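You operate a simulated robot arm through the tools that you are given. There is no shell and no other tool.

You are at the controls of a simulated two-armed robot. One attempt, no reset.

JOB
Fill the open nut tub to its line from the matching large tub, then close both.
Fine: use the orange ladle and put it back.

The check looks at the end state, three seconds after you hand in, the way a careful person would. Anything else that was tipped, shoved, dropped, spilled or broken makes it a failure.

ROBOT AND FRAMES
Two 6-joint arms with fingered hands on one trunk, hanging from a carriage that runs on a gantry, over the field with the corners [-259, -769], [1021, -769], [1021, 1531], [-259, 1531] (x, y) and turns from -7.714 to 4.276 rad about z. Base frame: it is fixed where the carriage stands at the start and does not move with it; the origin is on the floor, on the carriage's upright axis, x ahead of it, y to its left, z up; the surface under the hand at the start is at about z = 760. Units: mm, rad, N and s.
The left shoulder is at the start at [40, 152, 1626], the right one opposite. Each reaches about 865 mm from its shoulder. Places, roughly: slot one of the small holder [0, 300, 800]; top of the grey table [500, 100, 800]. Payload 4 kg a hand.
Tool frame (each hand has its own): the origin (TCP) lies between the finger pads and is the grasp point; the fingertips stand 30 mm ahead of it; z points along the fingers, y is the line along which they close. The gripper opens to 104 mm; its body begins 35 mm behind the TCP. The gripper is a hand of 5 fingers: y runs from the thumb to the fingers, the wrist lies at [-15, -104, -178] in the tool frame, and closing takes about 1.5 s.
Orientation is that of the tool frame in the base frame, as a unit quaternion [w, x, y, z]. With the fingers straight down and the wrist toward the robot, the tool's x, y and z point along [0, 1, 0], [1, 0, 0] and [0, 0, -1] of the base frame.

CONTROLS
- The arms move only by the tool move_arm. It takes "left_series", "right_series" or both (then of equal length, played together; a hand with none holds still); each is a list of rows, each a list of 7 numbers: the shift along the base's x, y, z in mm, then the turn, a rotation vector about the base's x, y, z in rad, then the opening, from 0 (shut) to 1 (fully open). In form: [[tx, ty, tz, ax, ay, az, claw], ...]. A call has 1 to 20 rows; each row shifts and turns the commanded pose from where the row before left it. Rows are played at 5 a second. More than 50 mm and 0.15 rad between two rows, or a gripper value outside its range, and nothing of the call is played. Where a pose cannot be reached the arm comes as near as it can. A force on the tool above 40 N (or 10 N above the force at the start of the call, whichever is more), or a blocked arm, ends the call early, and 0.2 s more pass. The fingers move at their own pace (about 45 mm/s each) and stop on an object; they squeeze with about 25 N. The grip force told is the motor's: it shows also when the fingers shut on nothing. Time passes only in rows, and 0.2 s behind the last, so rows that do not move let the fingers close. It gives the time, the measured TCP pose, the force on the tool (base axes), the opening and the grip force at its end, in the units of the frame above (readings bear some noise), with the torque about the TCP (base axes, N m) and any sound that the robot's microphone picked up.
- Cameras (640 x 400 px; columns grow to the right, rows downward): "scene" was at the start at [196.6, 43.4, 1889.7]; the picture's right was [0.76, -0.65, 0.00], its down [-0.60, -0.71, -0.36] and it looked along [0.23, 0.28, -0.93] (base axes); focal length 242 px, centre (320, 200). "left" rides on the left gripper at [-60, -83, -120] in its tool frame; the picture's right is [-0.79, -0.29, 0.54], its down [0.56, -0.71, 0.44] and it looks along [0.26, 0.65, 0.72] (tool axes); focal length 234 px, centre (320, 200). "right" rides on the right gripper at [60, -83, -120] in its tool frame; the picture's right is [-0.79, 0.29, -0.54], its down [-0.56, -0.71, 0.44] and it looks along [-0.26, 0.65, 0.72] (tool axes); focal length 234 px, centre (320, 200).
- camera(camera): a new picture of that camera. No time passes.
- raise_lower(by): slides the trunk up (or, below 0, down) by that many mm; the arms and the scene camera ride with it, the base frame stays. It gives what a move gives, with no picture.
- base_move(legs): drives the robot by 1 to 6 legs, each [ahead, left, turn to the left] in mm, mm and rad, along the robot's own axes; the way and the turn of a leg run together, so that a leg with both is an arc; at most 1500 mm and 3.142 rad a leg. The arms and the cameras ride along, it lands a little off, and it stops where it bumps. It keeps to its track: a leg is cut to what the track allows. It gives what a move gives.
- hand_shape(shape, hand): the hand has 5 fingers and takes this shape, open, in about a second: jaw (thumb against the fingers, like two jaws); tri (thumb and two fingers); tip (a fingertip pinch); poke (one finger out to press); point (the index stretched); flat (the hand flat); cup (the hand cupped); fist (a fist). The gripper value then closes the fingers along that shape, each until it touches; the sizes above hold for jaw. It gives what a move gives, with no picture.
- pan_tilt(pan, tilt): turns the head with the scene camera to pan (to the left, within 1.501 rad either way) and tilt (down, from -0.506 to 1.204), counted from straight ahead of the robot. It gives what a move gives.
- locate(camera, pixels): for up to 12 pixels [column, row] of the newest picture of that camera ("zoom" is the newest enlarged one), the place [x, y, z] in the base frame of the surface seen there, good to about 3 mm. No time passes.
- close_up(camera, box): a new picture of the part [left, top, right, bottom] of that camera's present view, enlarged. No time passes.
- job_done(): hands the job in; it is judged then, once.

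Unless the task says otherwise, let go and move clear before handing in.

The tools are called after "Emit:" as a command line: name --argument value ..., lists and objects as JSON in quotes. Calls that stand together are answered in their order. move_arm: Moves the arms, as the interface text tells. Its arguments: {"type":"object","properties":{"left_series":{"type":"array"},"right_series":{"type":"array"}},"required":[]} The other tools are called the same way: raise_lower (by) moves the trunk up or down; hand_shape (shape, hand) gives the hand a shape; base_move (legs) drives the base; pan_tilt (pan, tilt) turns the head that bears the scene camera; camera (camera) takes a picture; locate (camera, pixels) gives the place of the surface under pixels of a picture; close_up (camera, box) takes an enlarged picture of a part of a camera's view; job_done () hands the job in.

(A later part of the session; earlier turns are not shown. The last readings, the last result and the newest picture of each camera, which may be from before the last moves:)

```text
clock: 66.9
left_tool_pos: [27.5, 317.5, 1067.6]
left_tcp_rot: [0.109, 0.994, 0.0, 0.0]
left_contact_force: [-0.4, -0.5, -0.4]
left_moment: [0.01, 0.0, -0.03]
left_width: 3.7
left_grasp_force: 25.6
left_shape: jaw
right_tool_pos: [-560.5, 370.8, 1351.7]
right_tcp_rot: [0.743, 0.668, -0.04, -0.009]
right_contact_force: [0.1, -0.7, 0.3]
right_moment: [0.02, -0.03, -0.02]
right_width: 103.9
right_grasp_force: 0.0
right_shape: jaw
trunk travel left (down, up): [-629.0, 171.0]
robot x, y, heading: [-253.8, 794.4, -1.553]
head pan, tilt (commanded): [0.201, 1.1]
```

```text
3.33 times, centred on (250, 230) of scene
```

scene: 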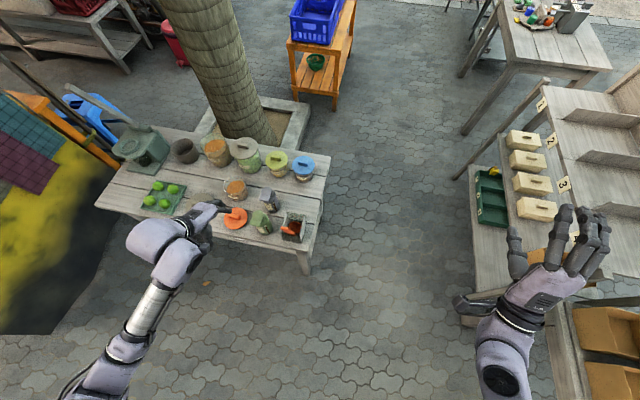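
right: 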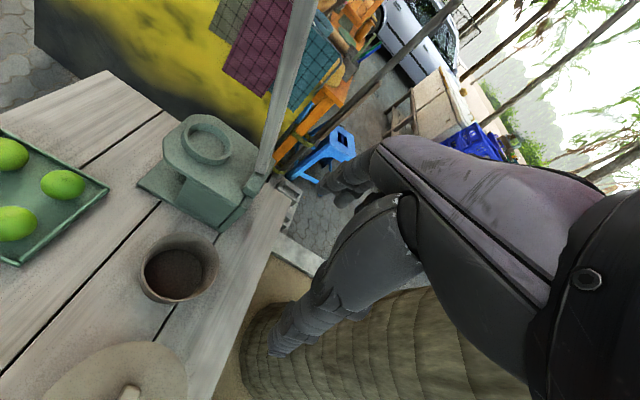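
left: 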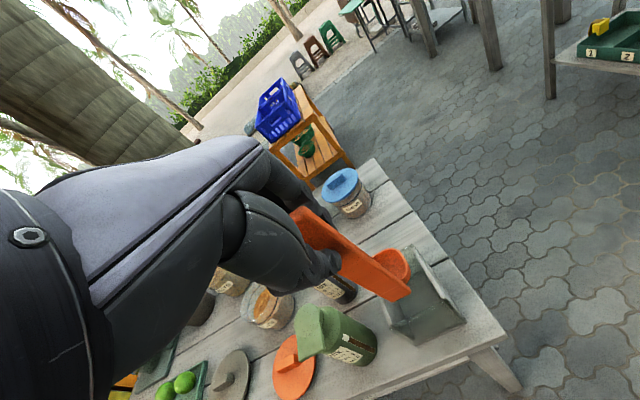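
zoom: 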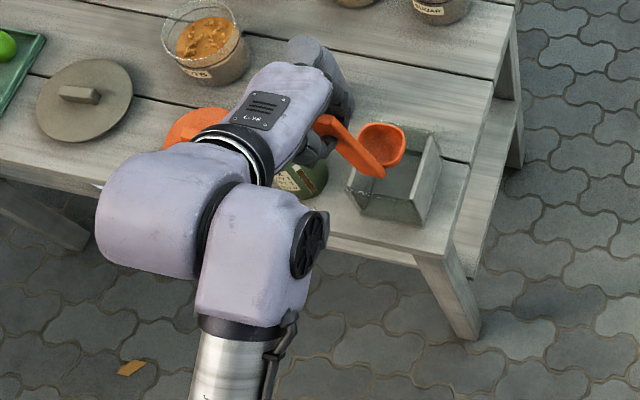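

The ladle is out. I measure the cup relative to the hand, then raise the trunk and drive back to the scooping position.

Emit:
close_up --camera "left" --box '[300, 190, 460, 340]'

Emit:
locate --camera "left" --pixels '[[395, 262], [377, 256], [408, 270], [392, 247], [385, 293], [408, 290], [350, 265], [405, 252]]'

Emit:
raise_lower --by 100

Emit:
base_move --legs '[[0, 365, 0], [155, 0, 0]]'

Emit:
camera --camera "scene"

```text
2.67 times, centred on (380, 265) of left
```

zoom: 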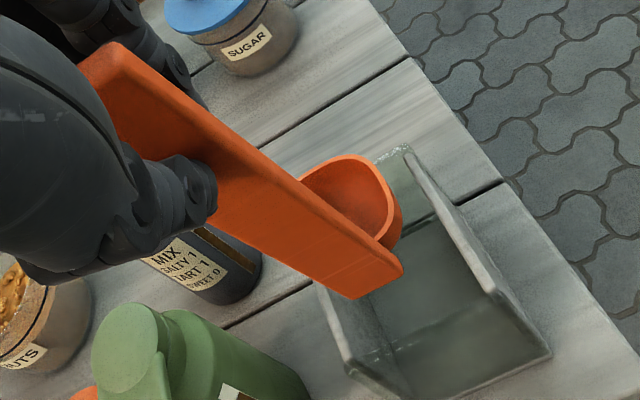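

```text
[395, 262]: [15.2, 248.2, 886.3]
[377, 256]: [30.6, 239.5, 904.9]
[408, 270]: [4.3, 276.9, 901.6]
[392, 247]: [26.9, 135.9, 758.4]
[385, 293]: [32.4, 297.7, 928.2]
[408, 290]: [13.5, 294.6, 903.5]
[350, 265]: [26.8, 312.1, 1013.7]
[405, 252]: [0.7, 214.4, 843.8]
```

```text
clock: 68.3
left_tool_pos: [27.7, 317.7, 1167.2]
left_tcp_rot: [0.109, 0.994, 0.0, 0.0]
left_contact_force: [-0.1, 0.3, -0.5]
left_moment: [0.04, -0.02, 0.03]
left_width: 3.8
left_grasp_force: 25.1
left_shape: jaw
right_tool_pos: [-560.1, 371.4, 1451.6]
right_tcp_rot: [0.743, 0.668, -0.039, -0.008]
right_contact_force: [-0.2, 0.4, -0.1]
right_moment: [0.01, 0.01, 0.05]
right_width: 103.7
right_grasp_force: 0.1
right_shape: jaw
trunk travel left (down, up): [-729.0, 71.0]
robot x, y, heading: [-255.3, 799.8, -1.553]
head pan, tilt (commanded): [0.201, 1.1]
```

```text
clock: 71.6
left_tool_pos: [396.3, 165.9, 1167.1]
left_tcp_rot: [0.108, 0.994, -0.001, 0.0]
left_contact_force: [-0.3, -0.5, -0.2]
left_moment: [0.03, 0.0, -0.01]
left_width: 3.7
left_grasp_force: 24.4
left_shape: jaw
right_tool_pos: [-193.8, 220.5, 1451.1]
right_tcp_rot: [0.743, 0.667, -0.041, -0.01]
right_contact_force: [0.3, -0.5, 1.1]
right_moment: [-0.02, -0.01, -0.01]
right_width: 103.8
right_grasp_force: 0.1
right_shape: jaw
trunk travel left (down, up): [-729.0, 71.0]
robot x, y, heading: [114.7, 645.4, -1.556]
head pan, tilt (commanded): [0.201, 1.1]
```

```text
taken
```

scene: 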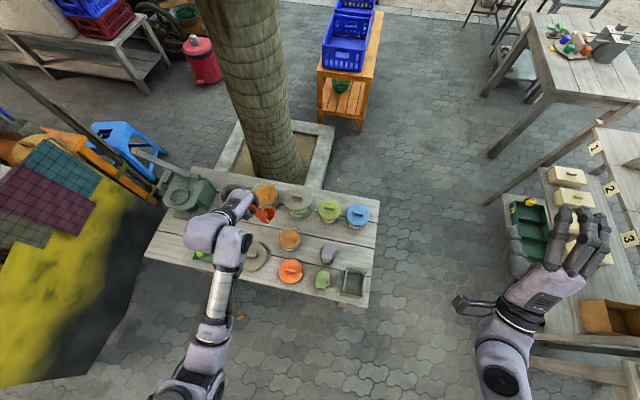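

The ladle hangs from the left hand near (265,213) in the picture. I zoom in to measure the cup's attitude and place relative to the hand.

Emit:
close_up --camera "scene" --box '[215, 170, 325, 250]'

Emit:
camera --camera "left"

Emit:
close_up --camera "left" --box '[300, 190, 460, 340]'

```text
5.00 times, centred on (270, 210) of scene
```

zoom: 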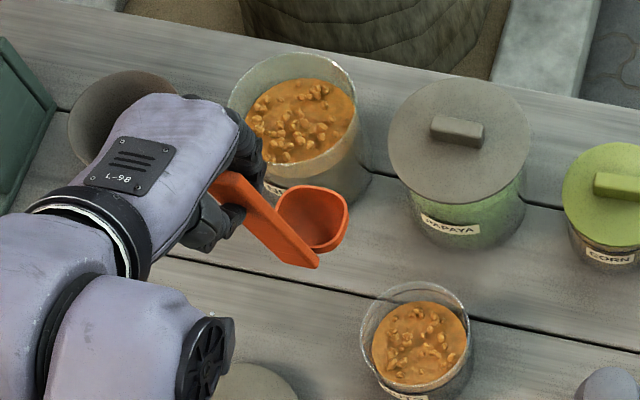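

```text
taken
```

left: 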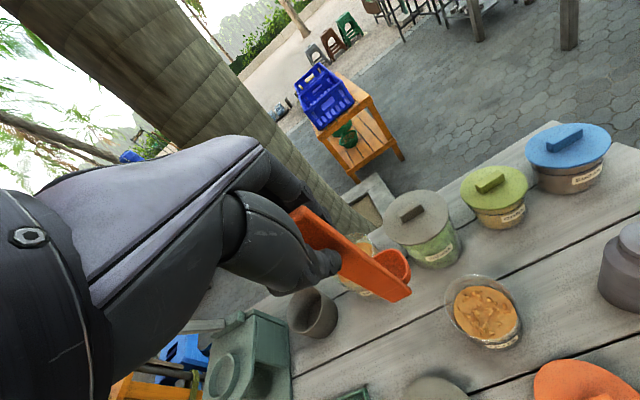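

```text
2.67 times, centred on (380, 265) of left
```

zoom: 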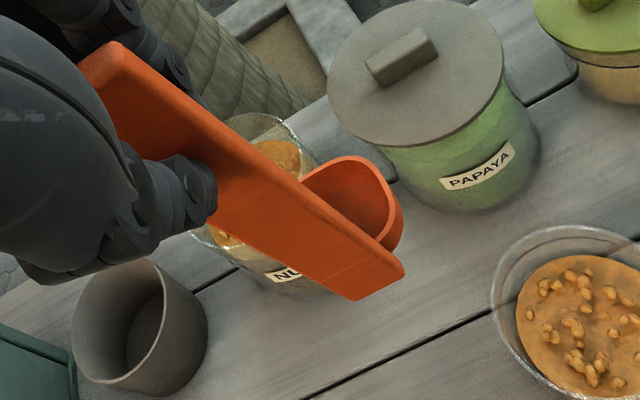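

Emit:
locate --camera "zoom" --pixels '[[310, 180], [345, 160], [370, 175], [392, 205], [385, 240], [350, 190], [402, 270], [358, 297], [375, 270], [300, 240], [398, 240], [380, 200]]'

Emit:
close_up --camera "scene" --box '[215, 170, 325, 250]'

Emit:
locate --camera "zoom" --pixels '[[278, 205], [300, 188], [340, 200], [345, 215], [330, 248], [318, 262], [310, 215], [270, 250], [230, 178], [215, 190], [250, 215], [335, 250]]'

```text
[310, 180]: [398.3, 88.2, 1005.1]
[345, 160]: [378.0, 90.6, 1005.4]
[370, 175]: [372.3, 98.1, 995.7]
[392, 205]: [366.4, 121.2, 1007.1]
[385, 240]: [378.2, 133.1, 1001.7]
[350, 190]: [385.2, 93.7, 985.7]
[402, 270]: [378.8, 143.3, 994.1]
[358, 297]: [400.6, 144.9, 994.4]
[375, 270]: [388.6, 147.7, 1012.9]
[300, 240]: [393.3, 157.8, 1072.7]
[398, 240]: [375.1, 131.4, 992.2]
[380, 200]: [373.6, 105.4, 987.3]
```

```text
5.00 times, centred on (270, 210) of scene
```

zoom: 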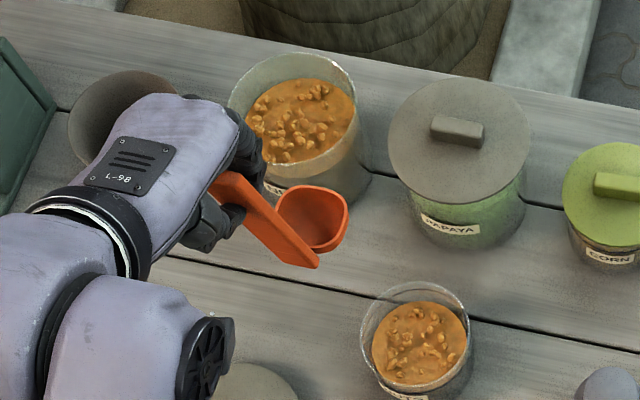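

```text
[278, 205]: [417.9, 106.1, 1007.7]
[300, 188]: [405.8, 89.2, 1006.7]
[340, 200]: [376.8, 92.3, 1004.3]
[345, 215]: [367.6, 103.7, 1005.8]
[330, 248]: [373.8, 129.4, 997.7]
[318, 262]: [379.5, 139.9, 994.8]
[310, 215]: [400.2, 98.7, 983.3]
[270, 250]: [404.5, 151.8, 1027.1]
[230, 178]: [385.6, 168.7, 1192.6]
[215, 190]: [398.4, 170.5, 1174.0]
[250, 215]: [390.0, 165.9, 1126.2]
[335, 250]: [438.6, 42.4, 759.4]
```

Cup centre is (−4,−55) from the TCP with the rim 161 mm below it, and level. Now I get the big tub's exact centre from its contents' edges.

Emit:
locate --camera "zoom" --pixels '[[249, 125], [353, 110], [300, 82], [290, 160], [260, 95], [340, 90], [340, 140], [260, 150], [300, 120], [375, 345], [466, 340], [420, 303]]'

Emit:
locate --camera "zoom" --pixels '[[420, 380], [380, 320], [460, 320], [385, 370], [455, 370], [445, 350], [400, 335], [330, 70], [232, 105], [356, 95], [300, 52], [420, 285]]'

```text
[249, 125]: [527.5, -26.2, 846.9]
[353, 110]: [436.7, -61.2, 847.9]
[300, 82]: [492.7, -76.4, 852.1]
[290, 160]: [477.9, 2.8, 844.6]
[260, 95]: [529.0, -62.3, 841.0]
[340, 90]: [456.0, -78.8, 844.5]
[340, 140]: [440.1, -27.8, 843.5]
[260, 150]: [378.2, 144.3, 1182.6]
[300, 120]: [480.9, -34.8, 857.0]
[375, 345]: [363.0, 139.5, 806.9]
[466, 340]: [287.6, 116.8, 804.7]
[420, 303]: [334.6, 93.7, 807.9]
```

```text
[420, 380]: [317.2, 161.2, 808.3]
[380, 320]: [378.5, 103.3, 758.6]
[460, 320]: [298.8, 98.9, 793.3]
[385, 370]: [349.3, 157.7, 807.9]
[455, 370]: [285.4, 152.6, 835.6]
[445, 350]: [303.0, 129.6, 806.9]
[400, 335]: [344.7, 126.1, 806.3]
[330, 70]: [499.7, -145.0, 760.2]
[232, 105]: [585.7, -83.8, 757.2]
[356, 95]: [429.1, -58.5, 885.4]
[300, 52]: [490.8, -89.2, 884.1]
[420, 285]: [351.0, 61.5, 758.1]
```

Big tub centre ≈(478,−31), inner radius ≈51, surface ≈846; small tub centre ≈(324,132), surface ≈807. I lower the trunk 80 and bring the cup over the big tub (TCP 482, 15, ~1090).

Emit:
raise_lower --by -80

Emit:
move_arm --left_series '[[21, -10, 3, 0, 0, 0, 0], [22, -35, 0, 0, 0, 0, 0], [22, -35, 0, 0, 0, 0, 0], [21, -36, 0, 0, 0, 0, 0], [0, -35, 0, 0, 0, 0, 0], [0, 0, 0, 0, 0, 0, 0]]'

Emit:
camera --camera "left"

Emit:
close_up --camera "scene" --box '[215, 140, 325, 230]'

```text
clock: 72.8
left_tool_pos: [394.7, 165.2, 1086.5]
left_tcp_rot: [0.108, 0.994, -0.001, 0.0]
left_contact_force: [-0.2, 0.0, -1.2]
left_moment: [0.02, 0.02, 0.02]
left_width: 3.6
left_grasp_force: 25.4
left_shape: jaw
right_tool_pos: [-193.5, 221.4, 1372.0]
right_tcp_rot: [0.742, 0.669, -0.041, -0.011]
right_contact_force: [-1.0, 0.2, 0.0]
right_moment: [0.01, 0.0, 0.01]
right_width: 103.7
right_grasp_force: 0.1
right_shape: jaw
trunk travel left (down, up): [-649.0, 151.0]
robot x, y, heading: [115.1, 646.3, -1.56]
head pan, tilt (commanded): [0.201, 1.1]
```

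```text
clock: 74.2
left_tool_pos: [479.9, 14.6, 1087.4]
left_tcp_rot: [0.11, 0.994, -0.001, 0.0]
left_contact_force: [0.2, 0.2, -0.3]
left_moment: [0.03, 0.0, 0.0]
left_width: 3.9
left_grasp_force: 25.1
left_shape: jaw
right_tool_pos: [-194.0, 220.8, 1371.0]
right_tcp_rot: [0.742, 0.669, -0.04, -0.01]
right_contact_force: [0.0, -0.4, 0.4]
right_moment: [0.02, 0.0, 0.01]
right_width: 104.1
right_grasp_force: 0.1
right_shape: jaw
trunk travel left (down, up): [-649.0, 151.0]
robot x, y, heading: [112.9, 645.4, -1.56]
head pan, tilt (commanded): [0.201, 1.1]
```

```text
taken
```

left: 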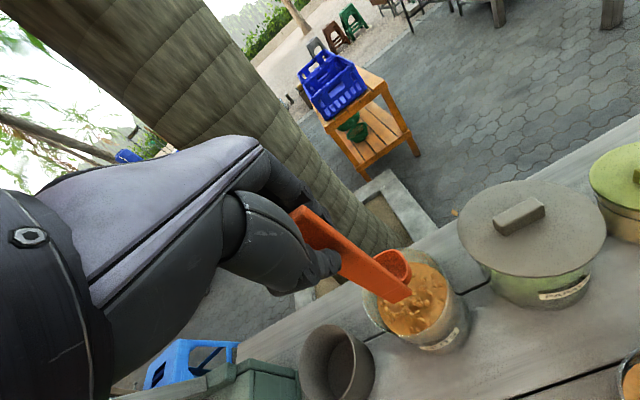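

```text
4.44 times, centred on (270, 185) of scene
```

zoom: 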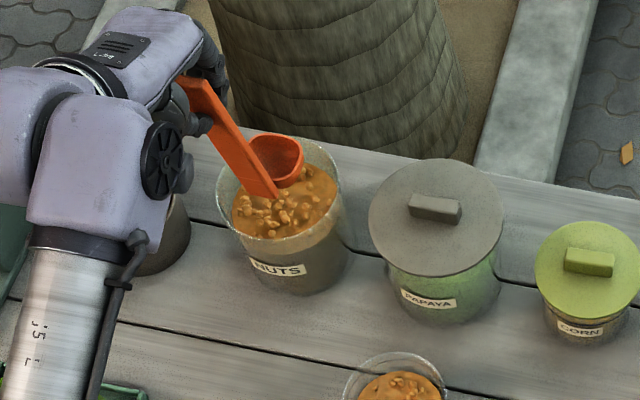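

The cup hovers over the tub. I check its exact place against the tub's rim.

Emit:
locate --camera "zoom" --pixels '[[250, 148], [275, 135], [302, 150], [300, 178], [275, 160], [275, 192], [338, 165], [310, 140], [222, 190], [285, 236], [240, 150], [272, 180]]'

```text
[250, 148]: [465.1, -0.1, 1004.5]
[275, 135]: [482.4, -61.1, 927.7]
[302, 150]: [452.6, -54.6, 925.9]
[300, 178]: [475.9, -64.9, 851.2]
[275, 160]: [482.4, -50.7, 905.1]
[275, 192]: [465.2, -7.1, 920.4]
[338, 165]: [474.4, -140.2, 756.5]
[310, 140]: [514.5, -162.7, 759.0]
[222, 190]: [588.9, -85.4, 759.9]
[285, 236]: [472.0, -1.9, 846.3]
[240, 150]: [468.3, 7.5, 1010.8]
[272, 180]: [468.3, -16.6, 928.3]
```

Cup rim z≈927, centred (477,−40): clear inside the tub. I descend, pushing the cup under the nut surface in small steps.

Emit:
move_arm --left_series '[[1, 0, -25, 0, 0, 0, 0], [0, 0, -25, 0, 0, 0, 0], [0, 0, -7, 0, 0, 0, 0], [0, 0, -7, 0, 0, 0, 0], [0, 0, -7, 0, 0, 0, 0], [0, 0, -7, 0, 0, 0, 0]]'

Emit:
close_up --camera "scene" --box '[215, 140, 325, 230]'

```text
clock: 75.6
left_tool_pos: [481.6, 14.6, 1011.0]
left_tcp_rot: [0.109, 0.994, 0.0, -0.001]
left_contact_force: [-0.2, 0.5, -0.4]
left_moment: [0.04, -0.01, 0.0]
left_width: 3.8
left_grasp_force: 25.1
left_shape: jaw
right_tool_pos: [-193.2, 220.7, 1371.1]
right_tcp_rot: [0.743, 0.668, -0.04, -0.01]
right_contact_force: [0.0, -0.1, -0.4]
right_moment: [-0.03, -0.03, 0.0]
right_width: 104.1
right_grasp_force: 0.1
right_shape: jaw
trunk travel left (down, up): [-649.0, 151.0]
robot x, y, heading: [111.1, 644.2, -1.555]
head pan, tilt (commanded): [0.201, 1.1]
```

```text
4.44 times, centred on (270, 185) of scene
```

zoom: 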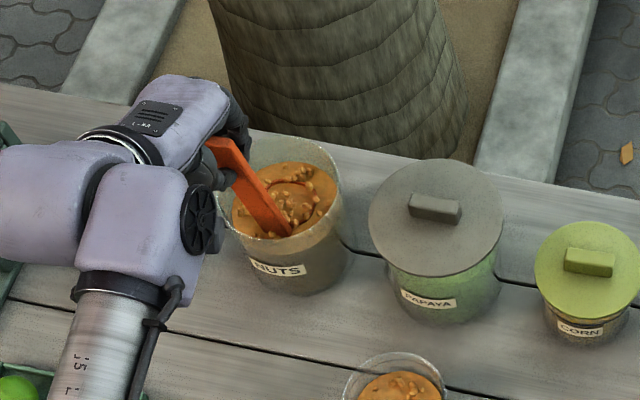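

No resistance; the rim is now just at the surface. I go ~12 mm deeper, wait, then lift and look.

Emit:
move_arm --left_series '[[0, 0, -6, 0, 0, 0, 0], [0, 0, -6, 0, 0, 0, 0], [0, 0, 0, 0, 0, 0, 0], [0, 0, 0, 0, 0, 0, 0], [0, 0, 6, 0, 0, 0, 0], [0, 0, 6, 0, 0, 0, 0], [0, 0, 10, 0, 0, 0, 0], [0, 0, 15, 0, 0, 0, 0], [0, 0, 15, 0, 0, 0, 0], [0, 0, 0, 0, 0, 0, 0]]'

Emit:
close_up --camera "scene" --box '[235, 150, 305, 210]'

Emit:
close_up --camera "left" --box '[300, 190, 480, 350]'

```text
clock: 77.8
left_tool_pos: [482.7, 15.3, 1051.7]
left_tcp_rot: [0.109, 0.994, -0.002, 0.0]
left_contact_force: [-0.4, -0.6, -0.7]
left_moment: [-0.01, -0.01, 0.0]
left_width: 3.8
left_grasp_force: 25.1
left_shape: jaw
right_tool_pos: [-193.5, 221.2, 1371.9]
right_tcp_rot: [0.742, 0.669, -0.041, -0.011]
right_contact_force: [0.0, -0.3, 0.1]
right_moment: [0.01, 0.02, 0.01]
right_width: 104.0
right_grasp_force: 0.0
right_shape: jaw
trunk travel left (down, up): [-649.0, 151.0]
robot x, y, heading: [114.1, 647.3, -1.559]
head pan, tilt (commanded): [0.201, 1.1]
```

```text
6.67 times, centred on (270, 180) of scene
```

zoom: 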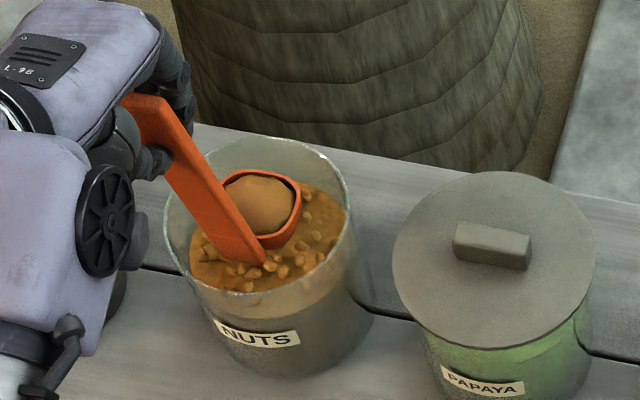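

```text
2.50 times, centred on (390, 270) of left
```

zoom: 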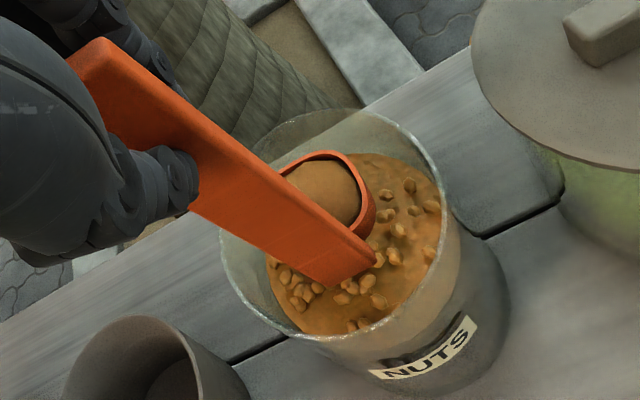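

The cup is now full of nuts and level. Before pouring I want to know which pour posture the arm can manage; I'll try mirrored postures with the free right hand in open air (x<−150, off the table): first a roll about y.

Emit:
move_arm --right_series '[[0, 0, 0, 0, 0.15, 0, 1], [0, 0, 0, 0, 0.15, 0, 1], [0, 0, 0, 0, 0.15, 0, 1], [0, 0, 0, 0, 0.15, 0, 1], [0, 0, -20, 0, 0.15, 0, 1], [0, 0, -20, 0, 0.15, 0, 1], [0, 0, -20, 0, 0.15, 0, 1], [0, 0, -20, 0, 0.15, 0, 1], [0, 0, -20, 0, 0.15, 0, 1], [0, 0, -20, 0, 0.15, 0, 1]]'

Emit:
camera --camera "scene"

```text
clock: 80.0
left_tool_pos: [480.8, 14.6, 1050.4]
left_tcp_rot: [0.11, 0.994, -0.001, -0.001]
left_contact_force: [0.0, 0.7, -1.0]
left_moment: [0.0, -0.01, 0.0]
left_width: 3.6
left_grasp_force: 24.8
left_shape: jaw
right_tool_pos: [-195.0, 221.1, 1251.4]
right_tcp_rot: [0.569, 0.482, 0.479, -0.464]
right_contact_force: [-0.6, 0.4, -0.6]
right_moment: [0.04, 0.0, 0.02]
right_width: 103.8
right_grasp_force: 0.0
right_shape: jaw
trunk travel left (down, up): [-649.0, 151.0]
robot x, y, heading: [109.2, 645.5, -1.562]
head pan, tilt (commanded): [0.201, 1.1]
```

```text
taken
```

scene: 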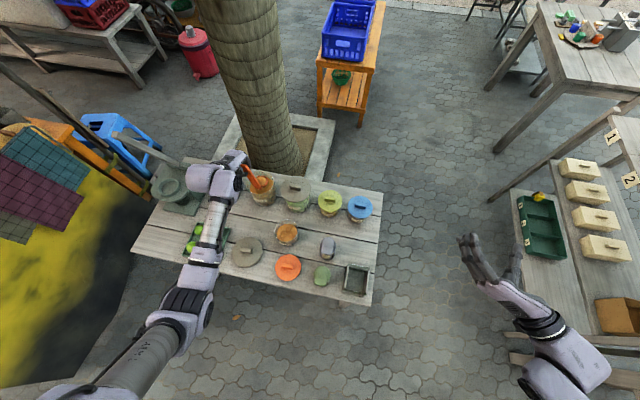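

The rolled, forward-pointing posture is fully reachable. Now I test (right hand, free air) lowering it, then swinging to fingers-down while moving forward and up — the reverse of a pour.

Emit:
move_arm --right_series '[[0, 0, -40, 0, 0, 0, 1], [0, 0, -40, 0, 0, 0, 1], [0, 0, -40, 0, 0, 0, 1], [0, 0, -40, 0, 0, 0, 1], [0, 0, -40, 0, 0, 0, 1], [0, 0, -25, 0, 0, 0, 1], [0, -16, 14, 0.15, 0, 0, 1], [0, -16, 14, 0.15, 0, 0, 1], [0, -16, 14, 0.15, 0, 0, 1], [0, -16, 14, 0.15, 0, 0, 1], [0, -16, 14, 0.15, 0, 0, 1], [0, -16, 14, 0.15, 0, 0, 1], [0, -16, 14, 0.15, 0, 0, 1], [0, -16, 14, 0.15, 0, 0, 1], [0, -16, 14, 0.15, 0, 0, 1], [0, -16, 14, 0.15, 0, 0, 1]]'

Emit:
camera --camera "scene"

```text
clock: 83.4
left_tool_pos: [483.7, 14.8, 1051.7]
left_tcp_rot: [0.109, 0.994, 0.0, -0.001]
left_contact_force: [-0.3, 0.3, -0.5]
left_moment: [0.04, 0.01, -0.05]
left_width: 3.9
left_grasp_force: 24.8
left_shape: jaw
right_tool_pos: [-193.2, 60.9, 1165.9]
right_tcp_rot: [0.088, 0.743, 0.664, -0.013]
right_contact_force: [0.0, 0.1, -0.5]
right_moment: [-0.05, 0.01, -0.01]
right_width: 104.1
right_grasp_force: 0.0
right_shape: jaw
trunk travel left (down, up): [-649.0, 151.0]
robot x, y, heading: [113.4, 644.6, -1.561]
head pan, tilt (commanded): [0.201, 1.1]
```

```text
taken
```

scene: 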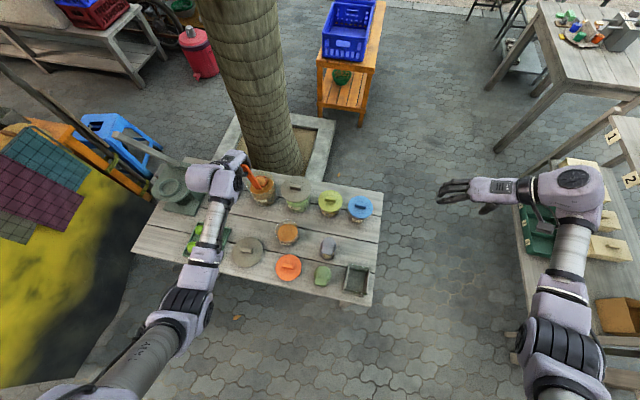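

Both the fingers-down and the forward-pointing postures are reachable without limits, so the pour will tilt the handle toward the robot with the hand yawed. I lift the full ladle out of the tub and bring it level to free space near (482,110).

Emit:
move_arm --left_series '[[0, 0, 15, 0, 0, 0, 0], [0, 0, 15, 0, 0, 0, 0], [0, 0, 12, 0, 0, 0, 0], [0, 15, 0, 0, 0, 0, 0], [0, 20, 0, 0, 0, 0, 0], [0, 20, 0, 0, 0, 0, 0], [0, 20, 0, 0, 0, 0, 0], [0, 15, 0, 0, 0, 0, 0], [0, 5, 0, 0, 0, 0, 0], [0, 0, 0, 0, 0, 0, 0]]' --right_series '[[0, 10, 10, -0.15, 0, 0, 1], [0, 10, 10, -0.15, 0, 0, 1], [0, 10, 10, -0.15, 0, 0, 1], [0, 10, 10, -0.15, 0, 0, 1], [0, 10, 10, -0.15, 0, 0, 1], [0, 10, 10, -0.15, 0, 0, 1], [0, 10, 10, -0.15, 0, 0, 1], [0, 10, 10, -0.15, 0, 0, 1], [0, 10, 10, -0.15, 0, 0, 1], [0, 10, 10, -0.15, 0, 0, 1]]'

Emit:
close_up --camera "scene" --box '[190, 140, 350, 280]'

```text
clock: 85.6
left_tool_pos: [482.2, 109.9, 1093.4]
left_tcp_rot: [0.109, 0.994, -0.001, 0.001]
left_contact_force: [0.0, 0.5, 1.0]
left_moment: [0.05, 0.0, 0.02]
left_width: 3.7
left_grasp_force: 25.4
left_shape: jaw
right_tool_pos: [-192.7, 162.5, 1265.2]
right_tcp_rot: [0.572, 0.482, 0.475, -0.463]
right_contact_force: [0.5, 0.8, 0.9]
right_moment: [0.02, -0.02, 0.02]
right_width: 104.0
right_grasp_force: 0.0
right_shape: jaw
trunk travel left (down, up): [-649.0, 151.0]
robot x, y, heading: [109.5, 645.5, -1.556]
head pan, tilt (commanded): [0.201, 1.1]
```

```text
2.86 times, centred on (270, 210) of scene
```

zoom: 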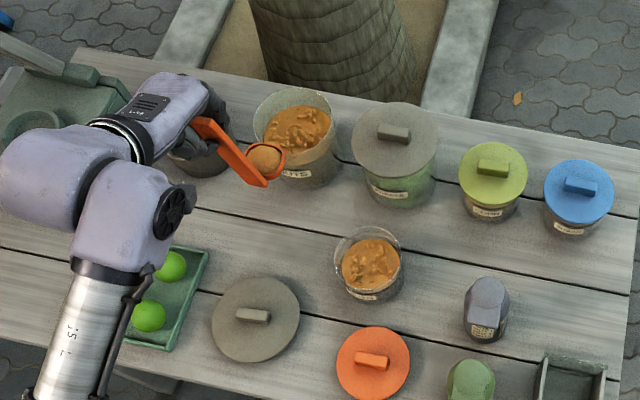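

The nuts stay in the cup. I shift the base slightly back and right and lower the trunk by 100, the cup staying over free table.

Emit:
base_move --legs '[[-65, -39, 0]]'

Emit:
raise_lower --by -100

Emit:
close_up --camera "scene" --box '[190, 140, 350, 280]'

```text
clock: 86.6
left_tool_pos: [442.6, 173.6, 1093.4]
left_tcp_rot: [0.109, 0.994, 0.0, 0.0]
left_contact_force: [0.8, 0.4, -0.7]
left_moment: [0.05, -0.02, 0.0]
left_width: 3.9
left_grasp_force: 25.4
left_shape: jaw
right_tool_pos: [-233.2, 226.0, 1265.2]
right_tcp_rot: [0.571, 0.482, 0.478, -0.462]
right_contact_force: [0.5, -0.1, 0.8]
right_moment: [0.0, 0.02, 0.02]
right_width: 104.0
right_grasp_force: 0.0
right_shape: jaw
trunk travel left (down, up): [-649.0, 151.0]
robot x, y, heading: [71.8, 708.7, -1.557]
head pan, tilt (commanded): [0.201, 1.1]
```

```text
clock: 88.0
left_tool_pos: [442.8, 174.6, 992.9]
left_tcp_rot: [0.109, 0.994, 0.0, 0.001]
left_contact_force: [0.5, -0.1, -1.1]
left_moment: [0.05, -0.02, 0.0]
left_width: 3.8
left_grasp_force: 25.1
left_shape: jaw
right_tool_pos: [-233.5, 225.5, 1166.9]
right_tcp_rot: [0.572, 0.482, 0.477, -0.463]
right_contact_force: [-0.3, 0.8, -0.5]
right_moment: [0.01, -0.03, 0.04]
right_width: 103.8
right_grasp_force: 0.2
right_shape: jaw
trunk travel left (down, up): [-549.0, 251.0]
robot x, y, heading: [73.0, 708.3, -1.561]
head pan, tilt (commanded): [0.201, 1.1]
```

```text
2.86 times, centred on (270, 210) of scene
```

zoom: 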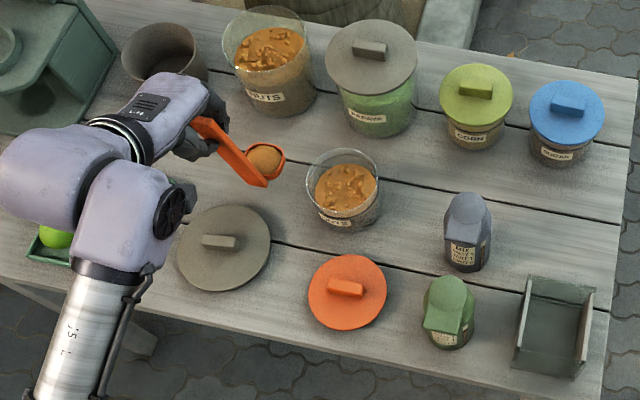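

Cup at ≈(439,120), level. I raise it ~57 mm and begin yawing the hand about the cup while moving toward the small tub, first half only.

Emit:
move_arm --left_series '[[0, 0, 15, 0, 0, 0, 0], [0, 0, 20, 0, 0, 0, 0], [0, 0, 15, 0, 0, 0, 0], [0, 0, 7, 0, 0, 0, 0], [-2.66, -2.18, 0, 0, 0, -0.1428, 0], [-2.91, -3.28, 0, 0, 0, -0.1428, 0], [-3.29, -4.32, 0, 0, 0, -0.1428, 0], [-3.85, -5.31, 0, 0, 0, -0.1428, 0], [0, 0, 0, 0, 0, 0, 0]]'

Emit:
close_up --camera "scene" --box '[190, 140, 350, 280]'

```text
clock: 90.0
left_tool_pos: [428.8, 159.1, 1051.5]
left_tcp_rot: [0.104, 0.953, -0.282, -0.032]
left_contact_force: [0.4, 0.1, 0.0]
left_moment: [0.0, -0.02, -0.01]
left_width: 3.8
left_grasp_force: 25.0
left_shape: jaw
right_tool_pos: [-233.8, 225.1, 1166.1]
right_tcp_rot: [0.572, 0.481, 0.476, -0.463]
right_contact_force: [0.5, -0.1, 0.3]
right_moment: [0.02, -0.01, 0.03]
right_width: 104.2
right_grasp_force: 0.1
right_shape: jaw
trunk travel left (down, up): [-549.0, 251.0]
robot x, y, heading: [73.0, 713.0, -1.559]
head pan, tilt (commanded): [0.201, 1.1]
```

```text
2.86 times, centred on (270, 210) of scene
```

zoom: 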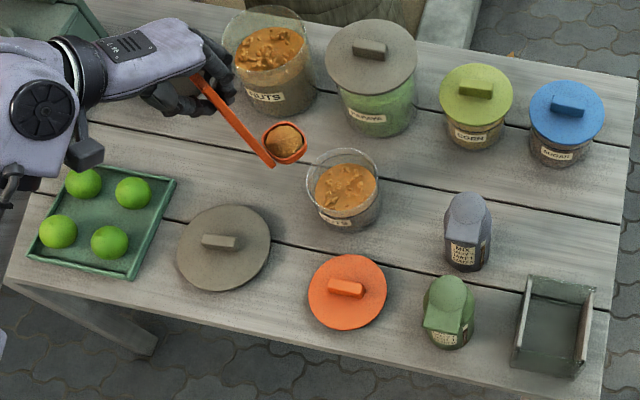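

No limits hit and the ladle stays level. I complete the yaw and bring the cup over the small tub.

Emit:
move_arm --left_series '[[-4.5, -6.22, 0, 0, 0, -0.1428, 0], [-5.31, -6.99, 0, 0, 0, -0.1428, 0], [-6.2, -7.67, 0, 0, 0, -0.1428, 0], [-7.19, -8.22, 0, 0, 0, -0.1428, 0], [-8.24, -8.61, 0, 0, 0, -0.1428, 0], [-9.34, -8.83, 0, 0, 0, -0.1428, 0], [-9.5, -8.92, 0, 0, 0, -0.1428, 0], [0, 0, 0, 0, 0, 0, 0]]'

Emit:
close_up --camera "scene" --box '[230, 160, 330, 240]'

Emit:
camera --camera "left"

```text
clock: 91.8
left_tool_pos: [376.9, 103.9, 1049.9]
left_tcp_rot: [-0.077, -0.702, 0.704, 0.076]
left_contact_force: [-0.1, -0.1, -1.1]
left_moment: [0.0, -0.02, 0.0]
left_width: 3.9
left_grasp_force: 25.2
left_shape: jaw
right_tool_pos: [-233.2, 224.0, 1166.5]
right_tcp_rot: [0.572, 0.482, 0.477, -0.462]
right_contact_force: [-1.4, 0.8, -0.3]
right_moment: [0.0, 0.01, 0.05]
right_width: 103.8
right_grasp_force: 0.0
right_shape: jaw
trunk travel left (down, up): [-549.0, 251.0]
robot x, y, heading: [69.6, 708.7, -1.555]
head pan, tilt (commanded): [0.201, 1.1]
```

```text
5.00 times, centred on (280, 200) of scene
```

zoom: 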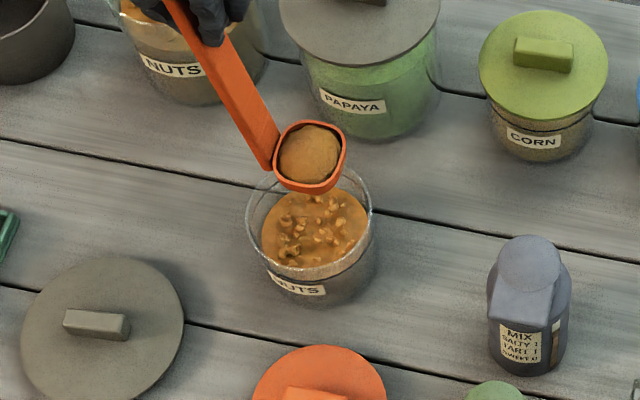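

```text
taken
```

left: 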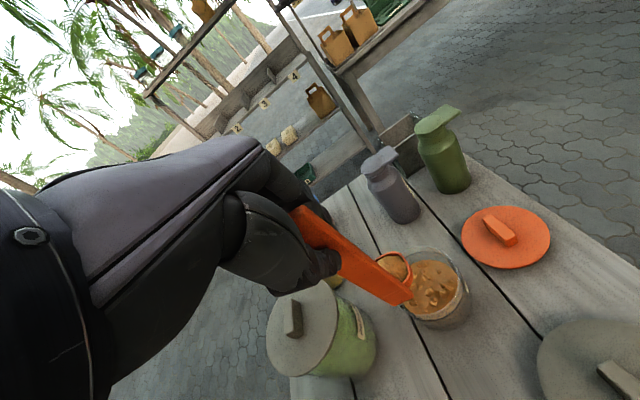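

The full cup hangs level just behind/over the small tub. I measure the cup rim to set the pour pivot.

Emit:
locate --camera "zoom" --pixels '[[281, 150], [344, 150], [312, 124], [310, 188], [285, 180], [335, 182], [310, 155], [266, 165], [268, 120], [365, 195], [310, 268], [315, 240]]'

```text
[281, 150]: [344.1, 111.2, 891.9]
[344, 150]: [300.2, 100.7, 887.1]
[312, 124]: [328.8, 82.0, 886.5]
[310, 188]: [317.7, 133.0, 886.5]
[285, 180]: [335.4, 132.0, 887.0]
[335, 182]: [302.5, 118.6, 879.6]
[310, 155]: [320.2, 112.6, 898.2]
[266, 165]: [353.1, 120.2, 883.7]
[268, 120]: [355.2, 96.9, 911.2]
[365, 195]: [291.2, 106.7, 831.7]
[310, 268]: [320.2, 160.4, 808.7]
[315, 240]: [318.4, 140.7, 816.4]
```

Rim z≈887, cup centre (322,107), pour lip at (322,133) — the tub's centre. I start tilting about the lip, first 0.88 rad, and look.

Emit:
move_arm --left_series '[[2, 23.02, 2.49, -0.146, 0, 0, 0], [0, 24.13, -1.04, -0.146, 0, 0, 0], [0, 23.72, -6.04, -0.146, 0, 0, 0], [0, 22.81, -9.44, -0.146, 0, 0, 0], [0, 21.41, -12.67, -0.146, 0, 0, 0], [0, 19.56, -15.66, -0.146, 0, 0, 0], [0, 0, 0, 0, 0, 0, 0]]'

Emit:
close_up --camera "scene" --box '[230, 160, 330, 240]'

Emit:
camera --camera "left"

```text
clock: 93.3
left_tool_pos: [380.6, 237.2, 1010.4]
left_tcp_rot: [-0.368, -0.603, 0.67, -0.229]
left_contact_force: [-0.4, 0.2, 0.4]
left_moment: [0.06, -0.08, 0.01]
left_width: 3.9
left_grasp_force: 25.1
left_shape: jaw
right_tool_pos: [-234.8, 224.3, 1165.6]
right_tcp_rot: [0.572, 0.482, 0.477, -0.462]
right_contact_force: [-0.6, 0.6, -0.3]
right_moment: [-0.01, 0.0, 0.02]
right_width: 104.0
right_grasp_force: 0.0
right_shape: jaw
trunk travel left (down, up): [-549.0, 251.0]
robot x, y, heading: [68.8, 711.5, -1.56]
head pan, tilt (commanded): [0.201, 1.1]
```

```text
5.00 times, centred on (280, 200) of scene
```

zoom: 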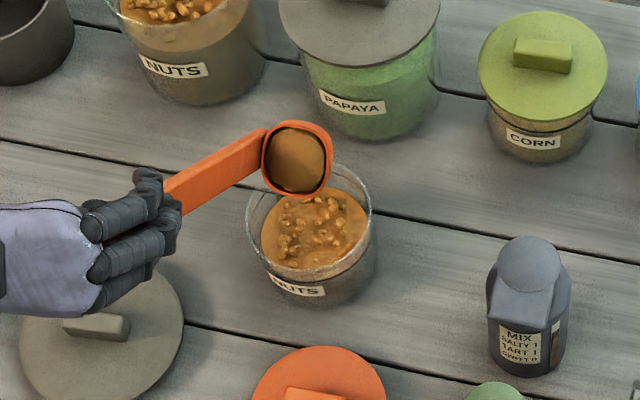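

```text
taken
```

left: 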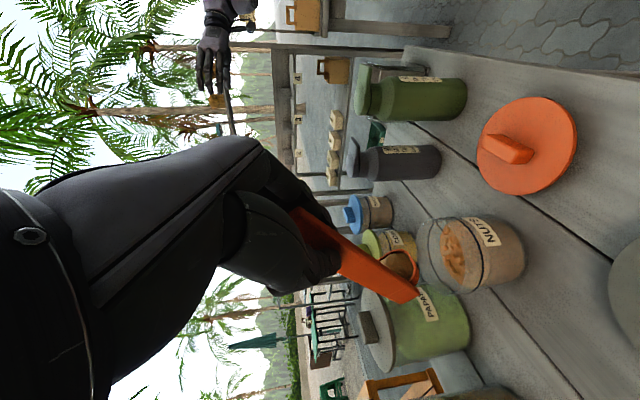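

Even at 50° the nuts stay in the cup. I check where the lip is over the tub before tilting further.

Emit:
locate --camera "zoom" --pixels '[[300, 198], [270, 188], [322, 192], [300, 125], [328, 140], [300, 160], [268, 150], [290, 200]]'

```text
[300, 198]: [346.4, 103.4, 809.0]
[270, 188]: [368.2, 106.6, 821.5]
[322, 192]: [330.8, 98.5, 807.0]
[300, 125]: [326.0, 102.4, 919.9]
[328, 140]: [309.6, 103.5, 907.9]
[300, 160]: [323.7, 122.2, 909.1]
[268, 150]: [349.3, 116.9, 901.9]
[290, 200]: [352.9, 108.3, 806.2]
```

The lip is at about (325,135,881), over the tub's centre. I continue tilting to 1.31 rad.

Emit:
move_arm --left_series '[[0, 17.29, -18.36, -0.146, 0, 0, 0], [0, 14.64, -20.7, -0.146, 0, 0, 0], [0, 11.7, -22.63, -0.146, 0, 0, 0], [0, 0, 0, 0, 0, 0, 0], [0, 0, 0, 0, 0, 0, 0]]'

Emit:
close_up --camera "scene" --box '[230, 160, 330, 240]'

```text
clock: 94.5
left_tool_pos: [381.4, 281.9, 948.1]
left_tcp_rot: [-0.49, -0.509, 0.604, -0.369]
left_contact_force: [-1.1, 0.6, 0.0]
left_moment: [0.08, -0.03, 0.0]
left_width: 3.9
left_grasp_force: 24.8
left_shape: jaw
right_tool_pos: [-233.5, 224.2, 1166.1]
right_tcp_rot: [0.572, 0.482, 0.476, -0.463]
right_contact_force: [0.7, 0.0, 0.4]
right_moment: [0.0, -0.03, 0.01]
right_width: 103.9
right_grasp_force: 0.1
right_shape: jaw
trunk travel left (down, up): [-549.0, 251.0]
robot x, y, heading: [72.6, 708.9, -1.556]
head pan, tilt (commanded): [0.201, 1.1]
```

```text
5.00 times, centred on (280, 200) of scene
```

zoom: 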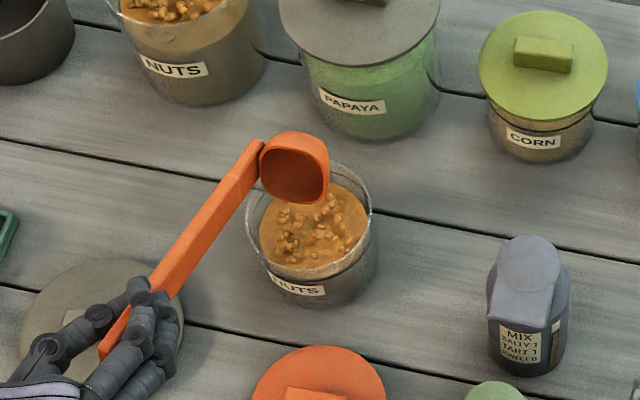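

The cup emptied into the tub. I check the new level against the line.

Emit:
close_up --camera "scene" --box '[262, 192, 306, 228]'

Emit:
locate --camera "zoom" --pixels '[[300, 200], [360, 220], [250, 240], [300, 270], [400, 200], [230, 200], [300, 300], [330, 180], [310, 250], [280, 230], [420, 240], [340, 290]]'

```text
11.11 times, centred on (284, 210) of scene
```

zoom: 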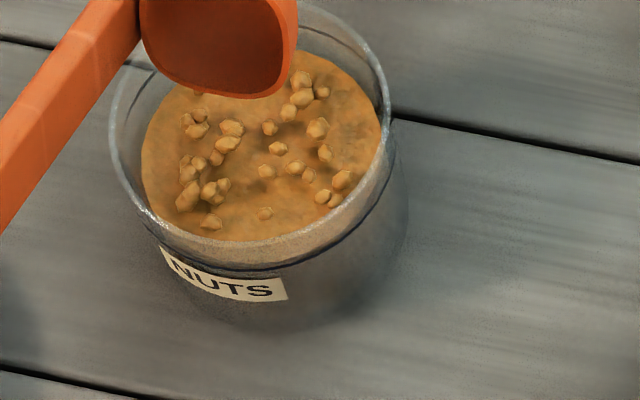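

```text
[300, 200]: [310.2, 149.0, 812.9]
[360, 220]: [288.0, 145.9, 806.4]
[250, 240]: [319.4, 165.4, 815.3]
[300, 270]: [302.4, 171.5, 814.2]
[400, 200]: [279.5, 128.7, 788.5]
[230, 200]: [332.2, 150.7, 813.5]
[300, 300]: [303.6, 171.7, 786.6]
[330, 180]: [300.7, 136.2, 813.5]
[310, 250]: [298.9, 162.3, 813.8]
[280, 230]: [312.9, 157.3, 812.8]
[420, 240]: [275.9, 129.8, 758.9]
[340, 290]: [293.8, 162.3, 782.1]
```

Level rose from ≈807 to ≈813.5; the line is ≈821, so about one more scoop is needed. I swing the empty ladle back upright, un-yaw it and return to free space.

Emit:
move_arm --left_series '[[0, -11.7, 22.63, 0.146, 0, 0, 0], [0, -14.64, 20.7, 0.146, 0, 0, 0], [0, -17.29, 18.36, 0.146, 0, 0, 0], [0, -19.56, 15.66, 0.146, 0, 0, 0], [0, -21.41, 12.67, 0.146, 0, 0, 0], [0, -22.81, 9.44, 0.146, 0, 0, 0], [0, -23.72, 6.04, 0.146, 0, 0, 0], [0, -24.13, 1.04, 0.146, 0, 0, 0], [-2, -23.02, -2.49, 0.146, 0, 0, 0], [9.5, 8.92, 0, 0, 0, 0.1428, 0], [9.34, 8.83, 0, 0, 0, 0.1428, 0], [8.24, 8.61, 0, 0, 0, 0.1428, 0], [7.19, 8.22, 0, 0, 0, 0.1428, 0], [6.2, 7.67, 0, 0, 0, 0.1428, 0], [5.31, 6.99, 0, 0, 0, 0.1428, 0], [4.5, 6.22, 0, 0, 0, 0.1428, 0], [3.85, 5.31, 0, 0, 0, 0.1428, 0], [3.29, 4.32, 0, 0, 0, 0.1428, 0], [2.91, 3.28, 0, 0, 0, 0.1428, 0], [2.66, 2.18, 0, 0, 0, 0.1428, 0]]'

Emit:
close_up --camera "scene" --box '[190, 140, 350, 280]'

Emit:
close_up --camera "scene" --box '[255, 180, 315, 230]'

```text
clock: 98.8
left_tool_pos: [440.7, 175.1, 1050.6]
left_tcp_rot: [0.109, 0.994, 0.001, 0.001]
left_contact_force: [0.7, -0.2, -1.2]
left_moment: [0.03, 0.01, 0.02]
left_width: 3.7
left_grasp_force: 25.3
left_shape: jaw
right_tool_pos: [-234.1, 227.0, 1165.1]
right_tcp_rot: [0.571, 0.482, 0.477, -0.463]
right_contact_force: [-0.5, 0.5, 0.1]
right_moment: [0.01, 0.0, -0.01]
right_width: 103.9
right_grasp_force: 0.0
right_shape: jaw
trunk travel left (down, up): [-549.0, 251.0]
robot x, y, heading: [73.1, 709.3, -1.554]
head pan, tilt (commanded): [0.201, 1.1]
```

```text
2.86 times, centred on (270, 210) of scene
```

zoom: 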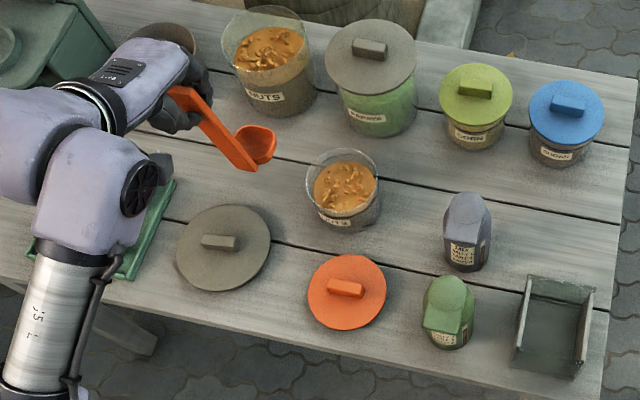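

```text
8.00 times, centred on (285, 205) of scene
```

zoom: 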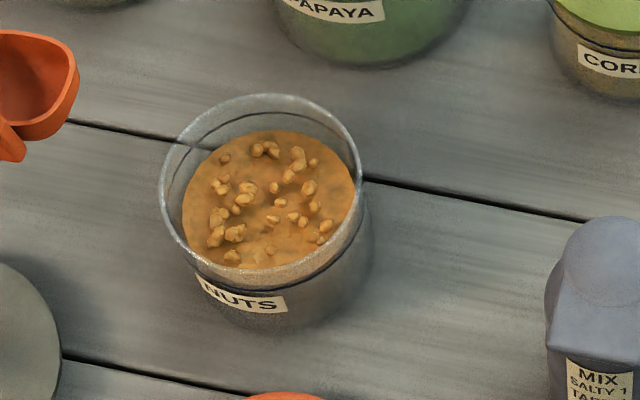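

No spill visible. I measure the level more carefully with several points on the bare surface and on the line.

Emit:
locate --camera "zoom" --pixels '[[260, 175], [330, 170], [195, 205], [345, 200], [290, 255], [260, 245], [285, 140], [215, 165], [340, 220], [265, 290], [330, 260], [240, 288]]'

Emit:
locate --camera "zoom" --pixels '[[200, 130], [250, 108], [310, 110], [300, 285], [270, 291], [345, 245], [225, 283], [205, 270], [355, 225], [240, 118], [270, 112], [290, 111]]'

```text
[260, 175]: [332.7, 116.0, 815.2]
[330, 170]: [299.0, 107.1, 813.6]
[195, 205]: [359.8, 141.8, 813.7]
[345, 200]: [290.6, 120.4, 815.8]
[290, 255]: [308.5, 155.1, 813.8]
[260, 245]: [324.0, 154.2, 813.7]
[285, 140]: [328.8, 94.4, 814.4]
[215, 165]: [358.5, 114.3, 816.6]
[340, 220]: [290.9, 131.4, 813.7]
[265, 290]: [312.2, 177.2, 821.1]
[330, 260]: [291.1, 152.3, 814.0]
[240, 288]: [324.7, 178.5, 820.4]
```

```text
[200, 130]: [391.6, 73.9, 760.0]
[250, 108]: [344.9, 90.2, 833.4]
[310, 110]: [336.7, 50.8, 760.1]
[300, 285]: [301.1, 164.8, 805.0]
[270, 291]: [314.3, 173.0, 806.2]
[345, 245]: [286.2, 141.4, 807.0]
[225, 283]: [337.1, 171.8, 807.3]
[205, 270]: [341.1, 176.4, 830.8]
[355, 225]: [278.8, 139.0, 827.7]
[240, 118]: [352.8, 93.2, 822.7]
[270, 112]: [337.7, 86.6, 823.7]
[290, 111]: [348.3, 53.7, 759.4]
```

Level ≈814, line ≈822: one more equal scoop should reach it. I raise the ladle and carry it over the big tub again.

Emit:
move_arm --left_series '[[0, 0, 22, 0, 0, 0, 0], [0, 0, 22, 0, 0, 0, 0], [10, -40, 0, 0, 0, 0, 0], [10, -40, 0, 0, 0, 0, 0], [10, -40, 0, 0, 0, 0, 0], [10, -40, 0, 0, 0, 0, 0], [0, 0, 0, 0, 0, 0, 0]]'

Emit:
close_up --camera "scene" --box '[215, 120, 325, 210]'

```text
clock: 100.3
left_tool_pos: [480.4, 14.6, 1096.3]
left_tcp_rot: [0.11, 0.994, -0.001, -0.001]
left_contact_force: [-0.1, -0.3, -0.2]
left_moment: [0.01, 0.02, -0.01]
left_width: 3.4
left_grasp_force: 25.3
left_shape: jaw
right_tool_pos: [-233.9, 225.8, 1166.5]
right_tcp_rot: [0.571, 0.482, 0.477, -0.462]
right_contact_force: [0.0, -0.3, 0.5]
right_moment: [0.0, -0.03, 0.02]
right_width: 104.0
right_grasp_force: 0.1
right_shape: jaw
trunk travel left (down, up): [-549.0, 251.0]
robot x, y, heading: [73.4, 707.6, -1.558]
head pan, tilt (commanded): [0.201, 1.1]
```

```text
4.44 times, centred on (270, 165) of scene
```

zoom: 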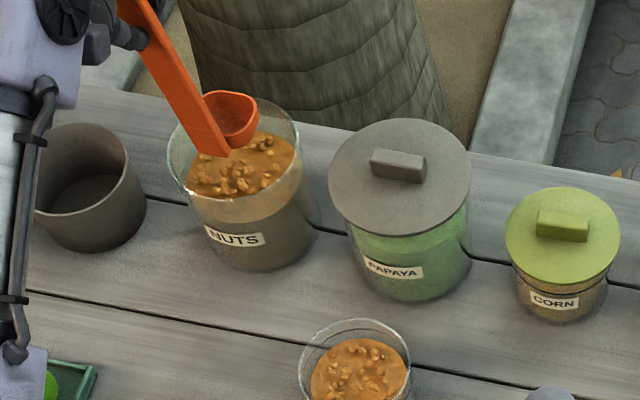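

The cup is over the big tub at (480,15). I dip to z≈992, wait, and lift again.

Emit:
move_arm --left_series '[[1, 0, -25, 0, 0, 0, 0], [0, 0, -25, 0, 0, 0, 0], [0, 0, -8, 0, 0, 0, 0], [0, 0, -8, 0, 0, 0, 0], [0, 0, -8, 0, 0, 0, 0], [0, 0, -8, 0, 0, 0, 0], [0, 0, -8, 0, 0, 0, 0], [0, 0, -7, 0, 0, 0, 0], [0, 0, -6, 0, 0, 0, 0], [0, 0, 0, 0, 0, 0, 0], [0, 0, 0, 0, 0, 0, 0], [0, 0, 6, 0, 0, 0, 0], [0, 0, 7, 0, 0, 0, 0], [0, 0, 10, 0, 0, 0, 0], [0, 0, 15, 0, 0, 0, 0], [0, 0, 15, 0, 0, 0, 0], [0, 0, 0, 0, 0, 0, 0]]'

Emit:
close_up --camera "scene" --box '[235, 130, 305, 190]'

Emit:
close_up --camera "left" --box '[300, 190, 480, 350]'

```text
clock: 104.0
left_tool_pos: [484.1, 14.1, 1046.2]
left_tcp_rot: [0.108, 0.994, -0.001, 0.0]
left_contact_force: [-0.8, 0.5, -0.3]
left_moment: [0.03, 0.01, 0.02]
left_width: 3.9
left_grasp_force: 24.4
left_shape: jaw
right_tool_pos: [-233.7, 225.6, 1165.9]
right_tcp_rot: [0.572, 0.482, 0.476, -0.462]
right_contact_force: [-0.1, 0.0, -0.2]
right_moment: [0.02, 0.01, 0.01]
right_width: 104.1
right_grasp_force: 0.0
right_shape: jaw
trunk travel left (down, up): [-549.0, 251.0]
robot x, y, heading: [72.9, 710.1, -1.553]
head pan, tilt (commanded): [0.201, 1.1]
```

```text
6.67 times, centred on (270, 160) of scene
```

zoom: 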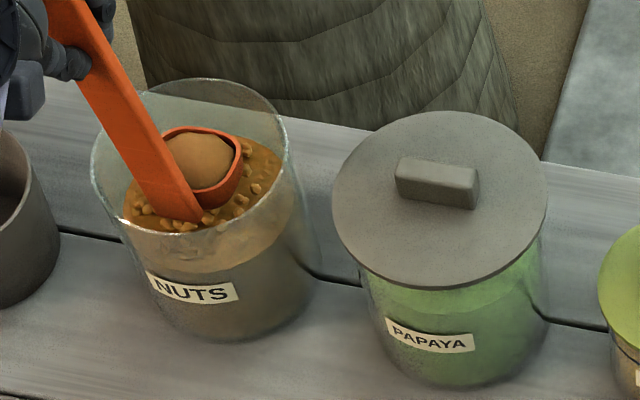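

```text
2.50 times, centred on (390, 270) of left
```

zoom: 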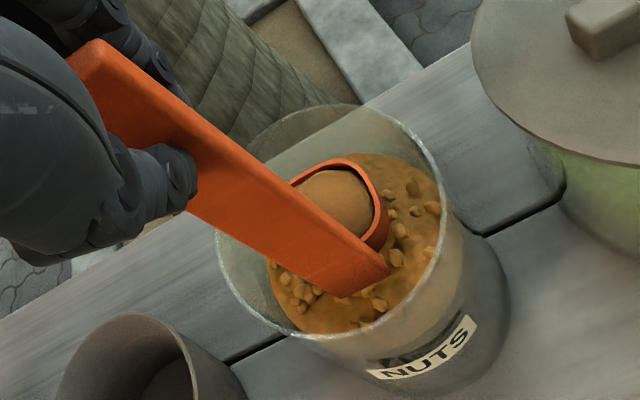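

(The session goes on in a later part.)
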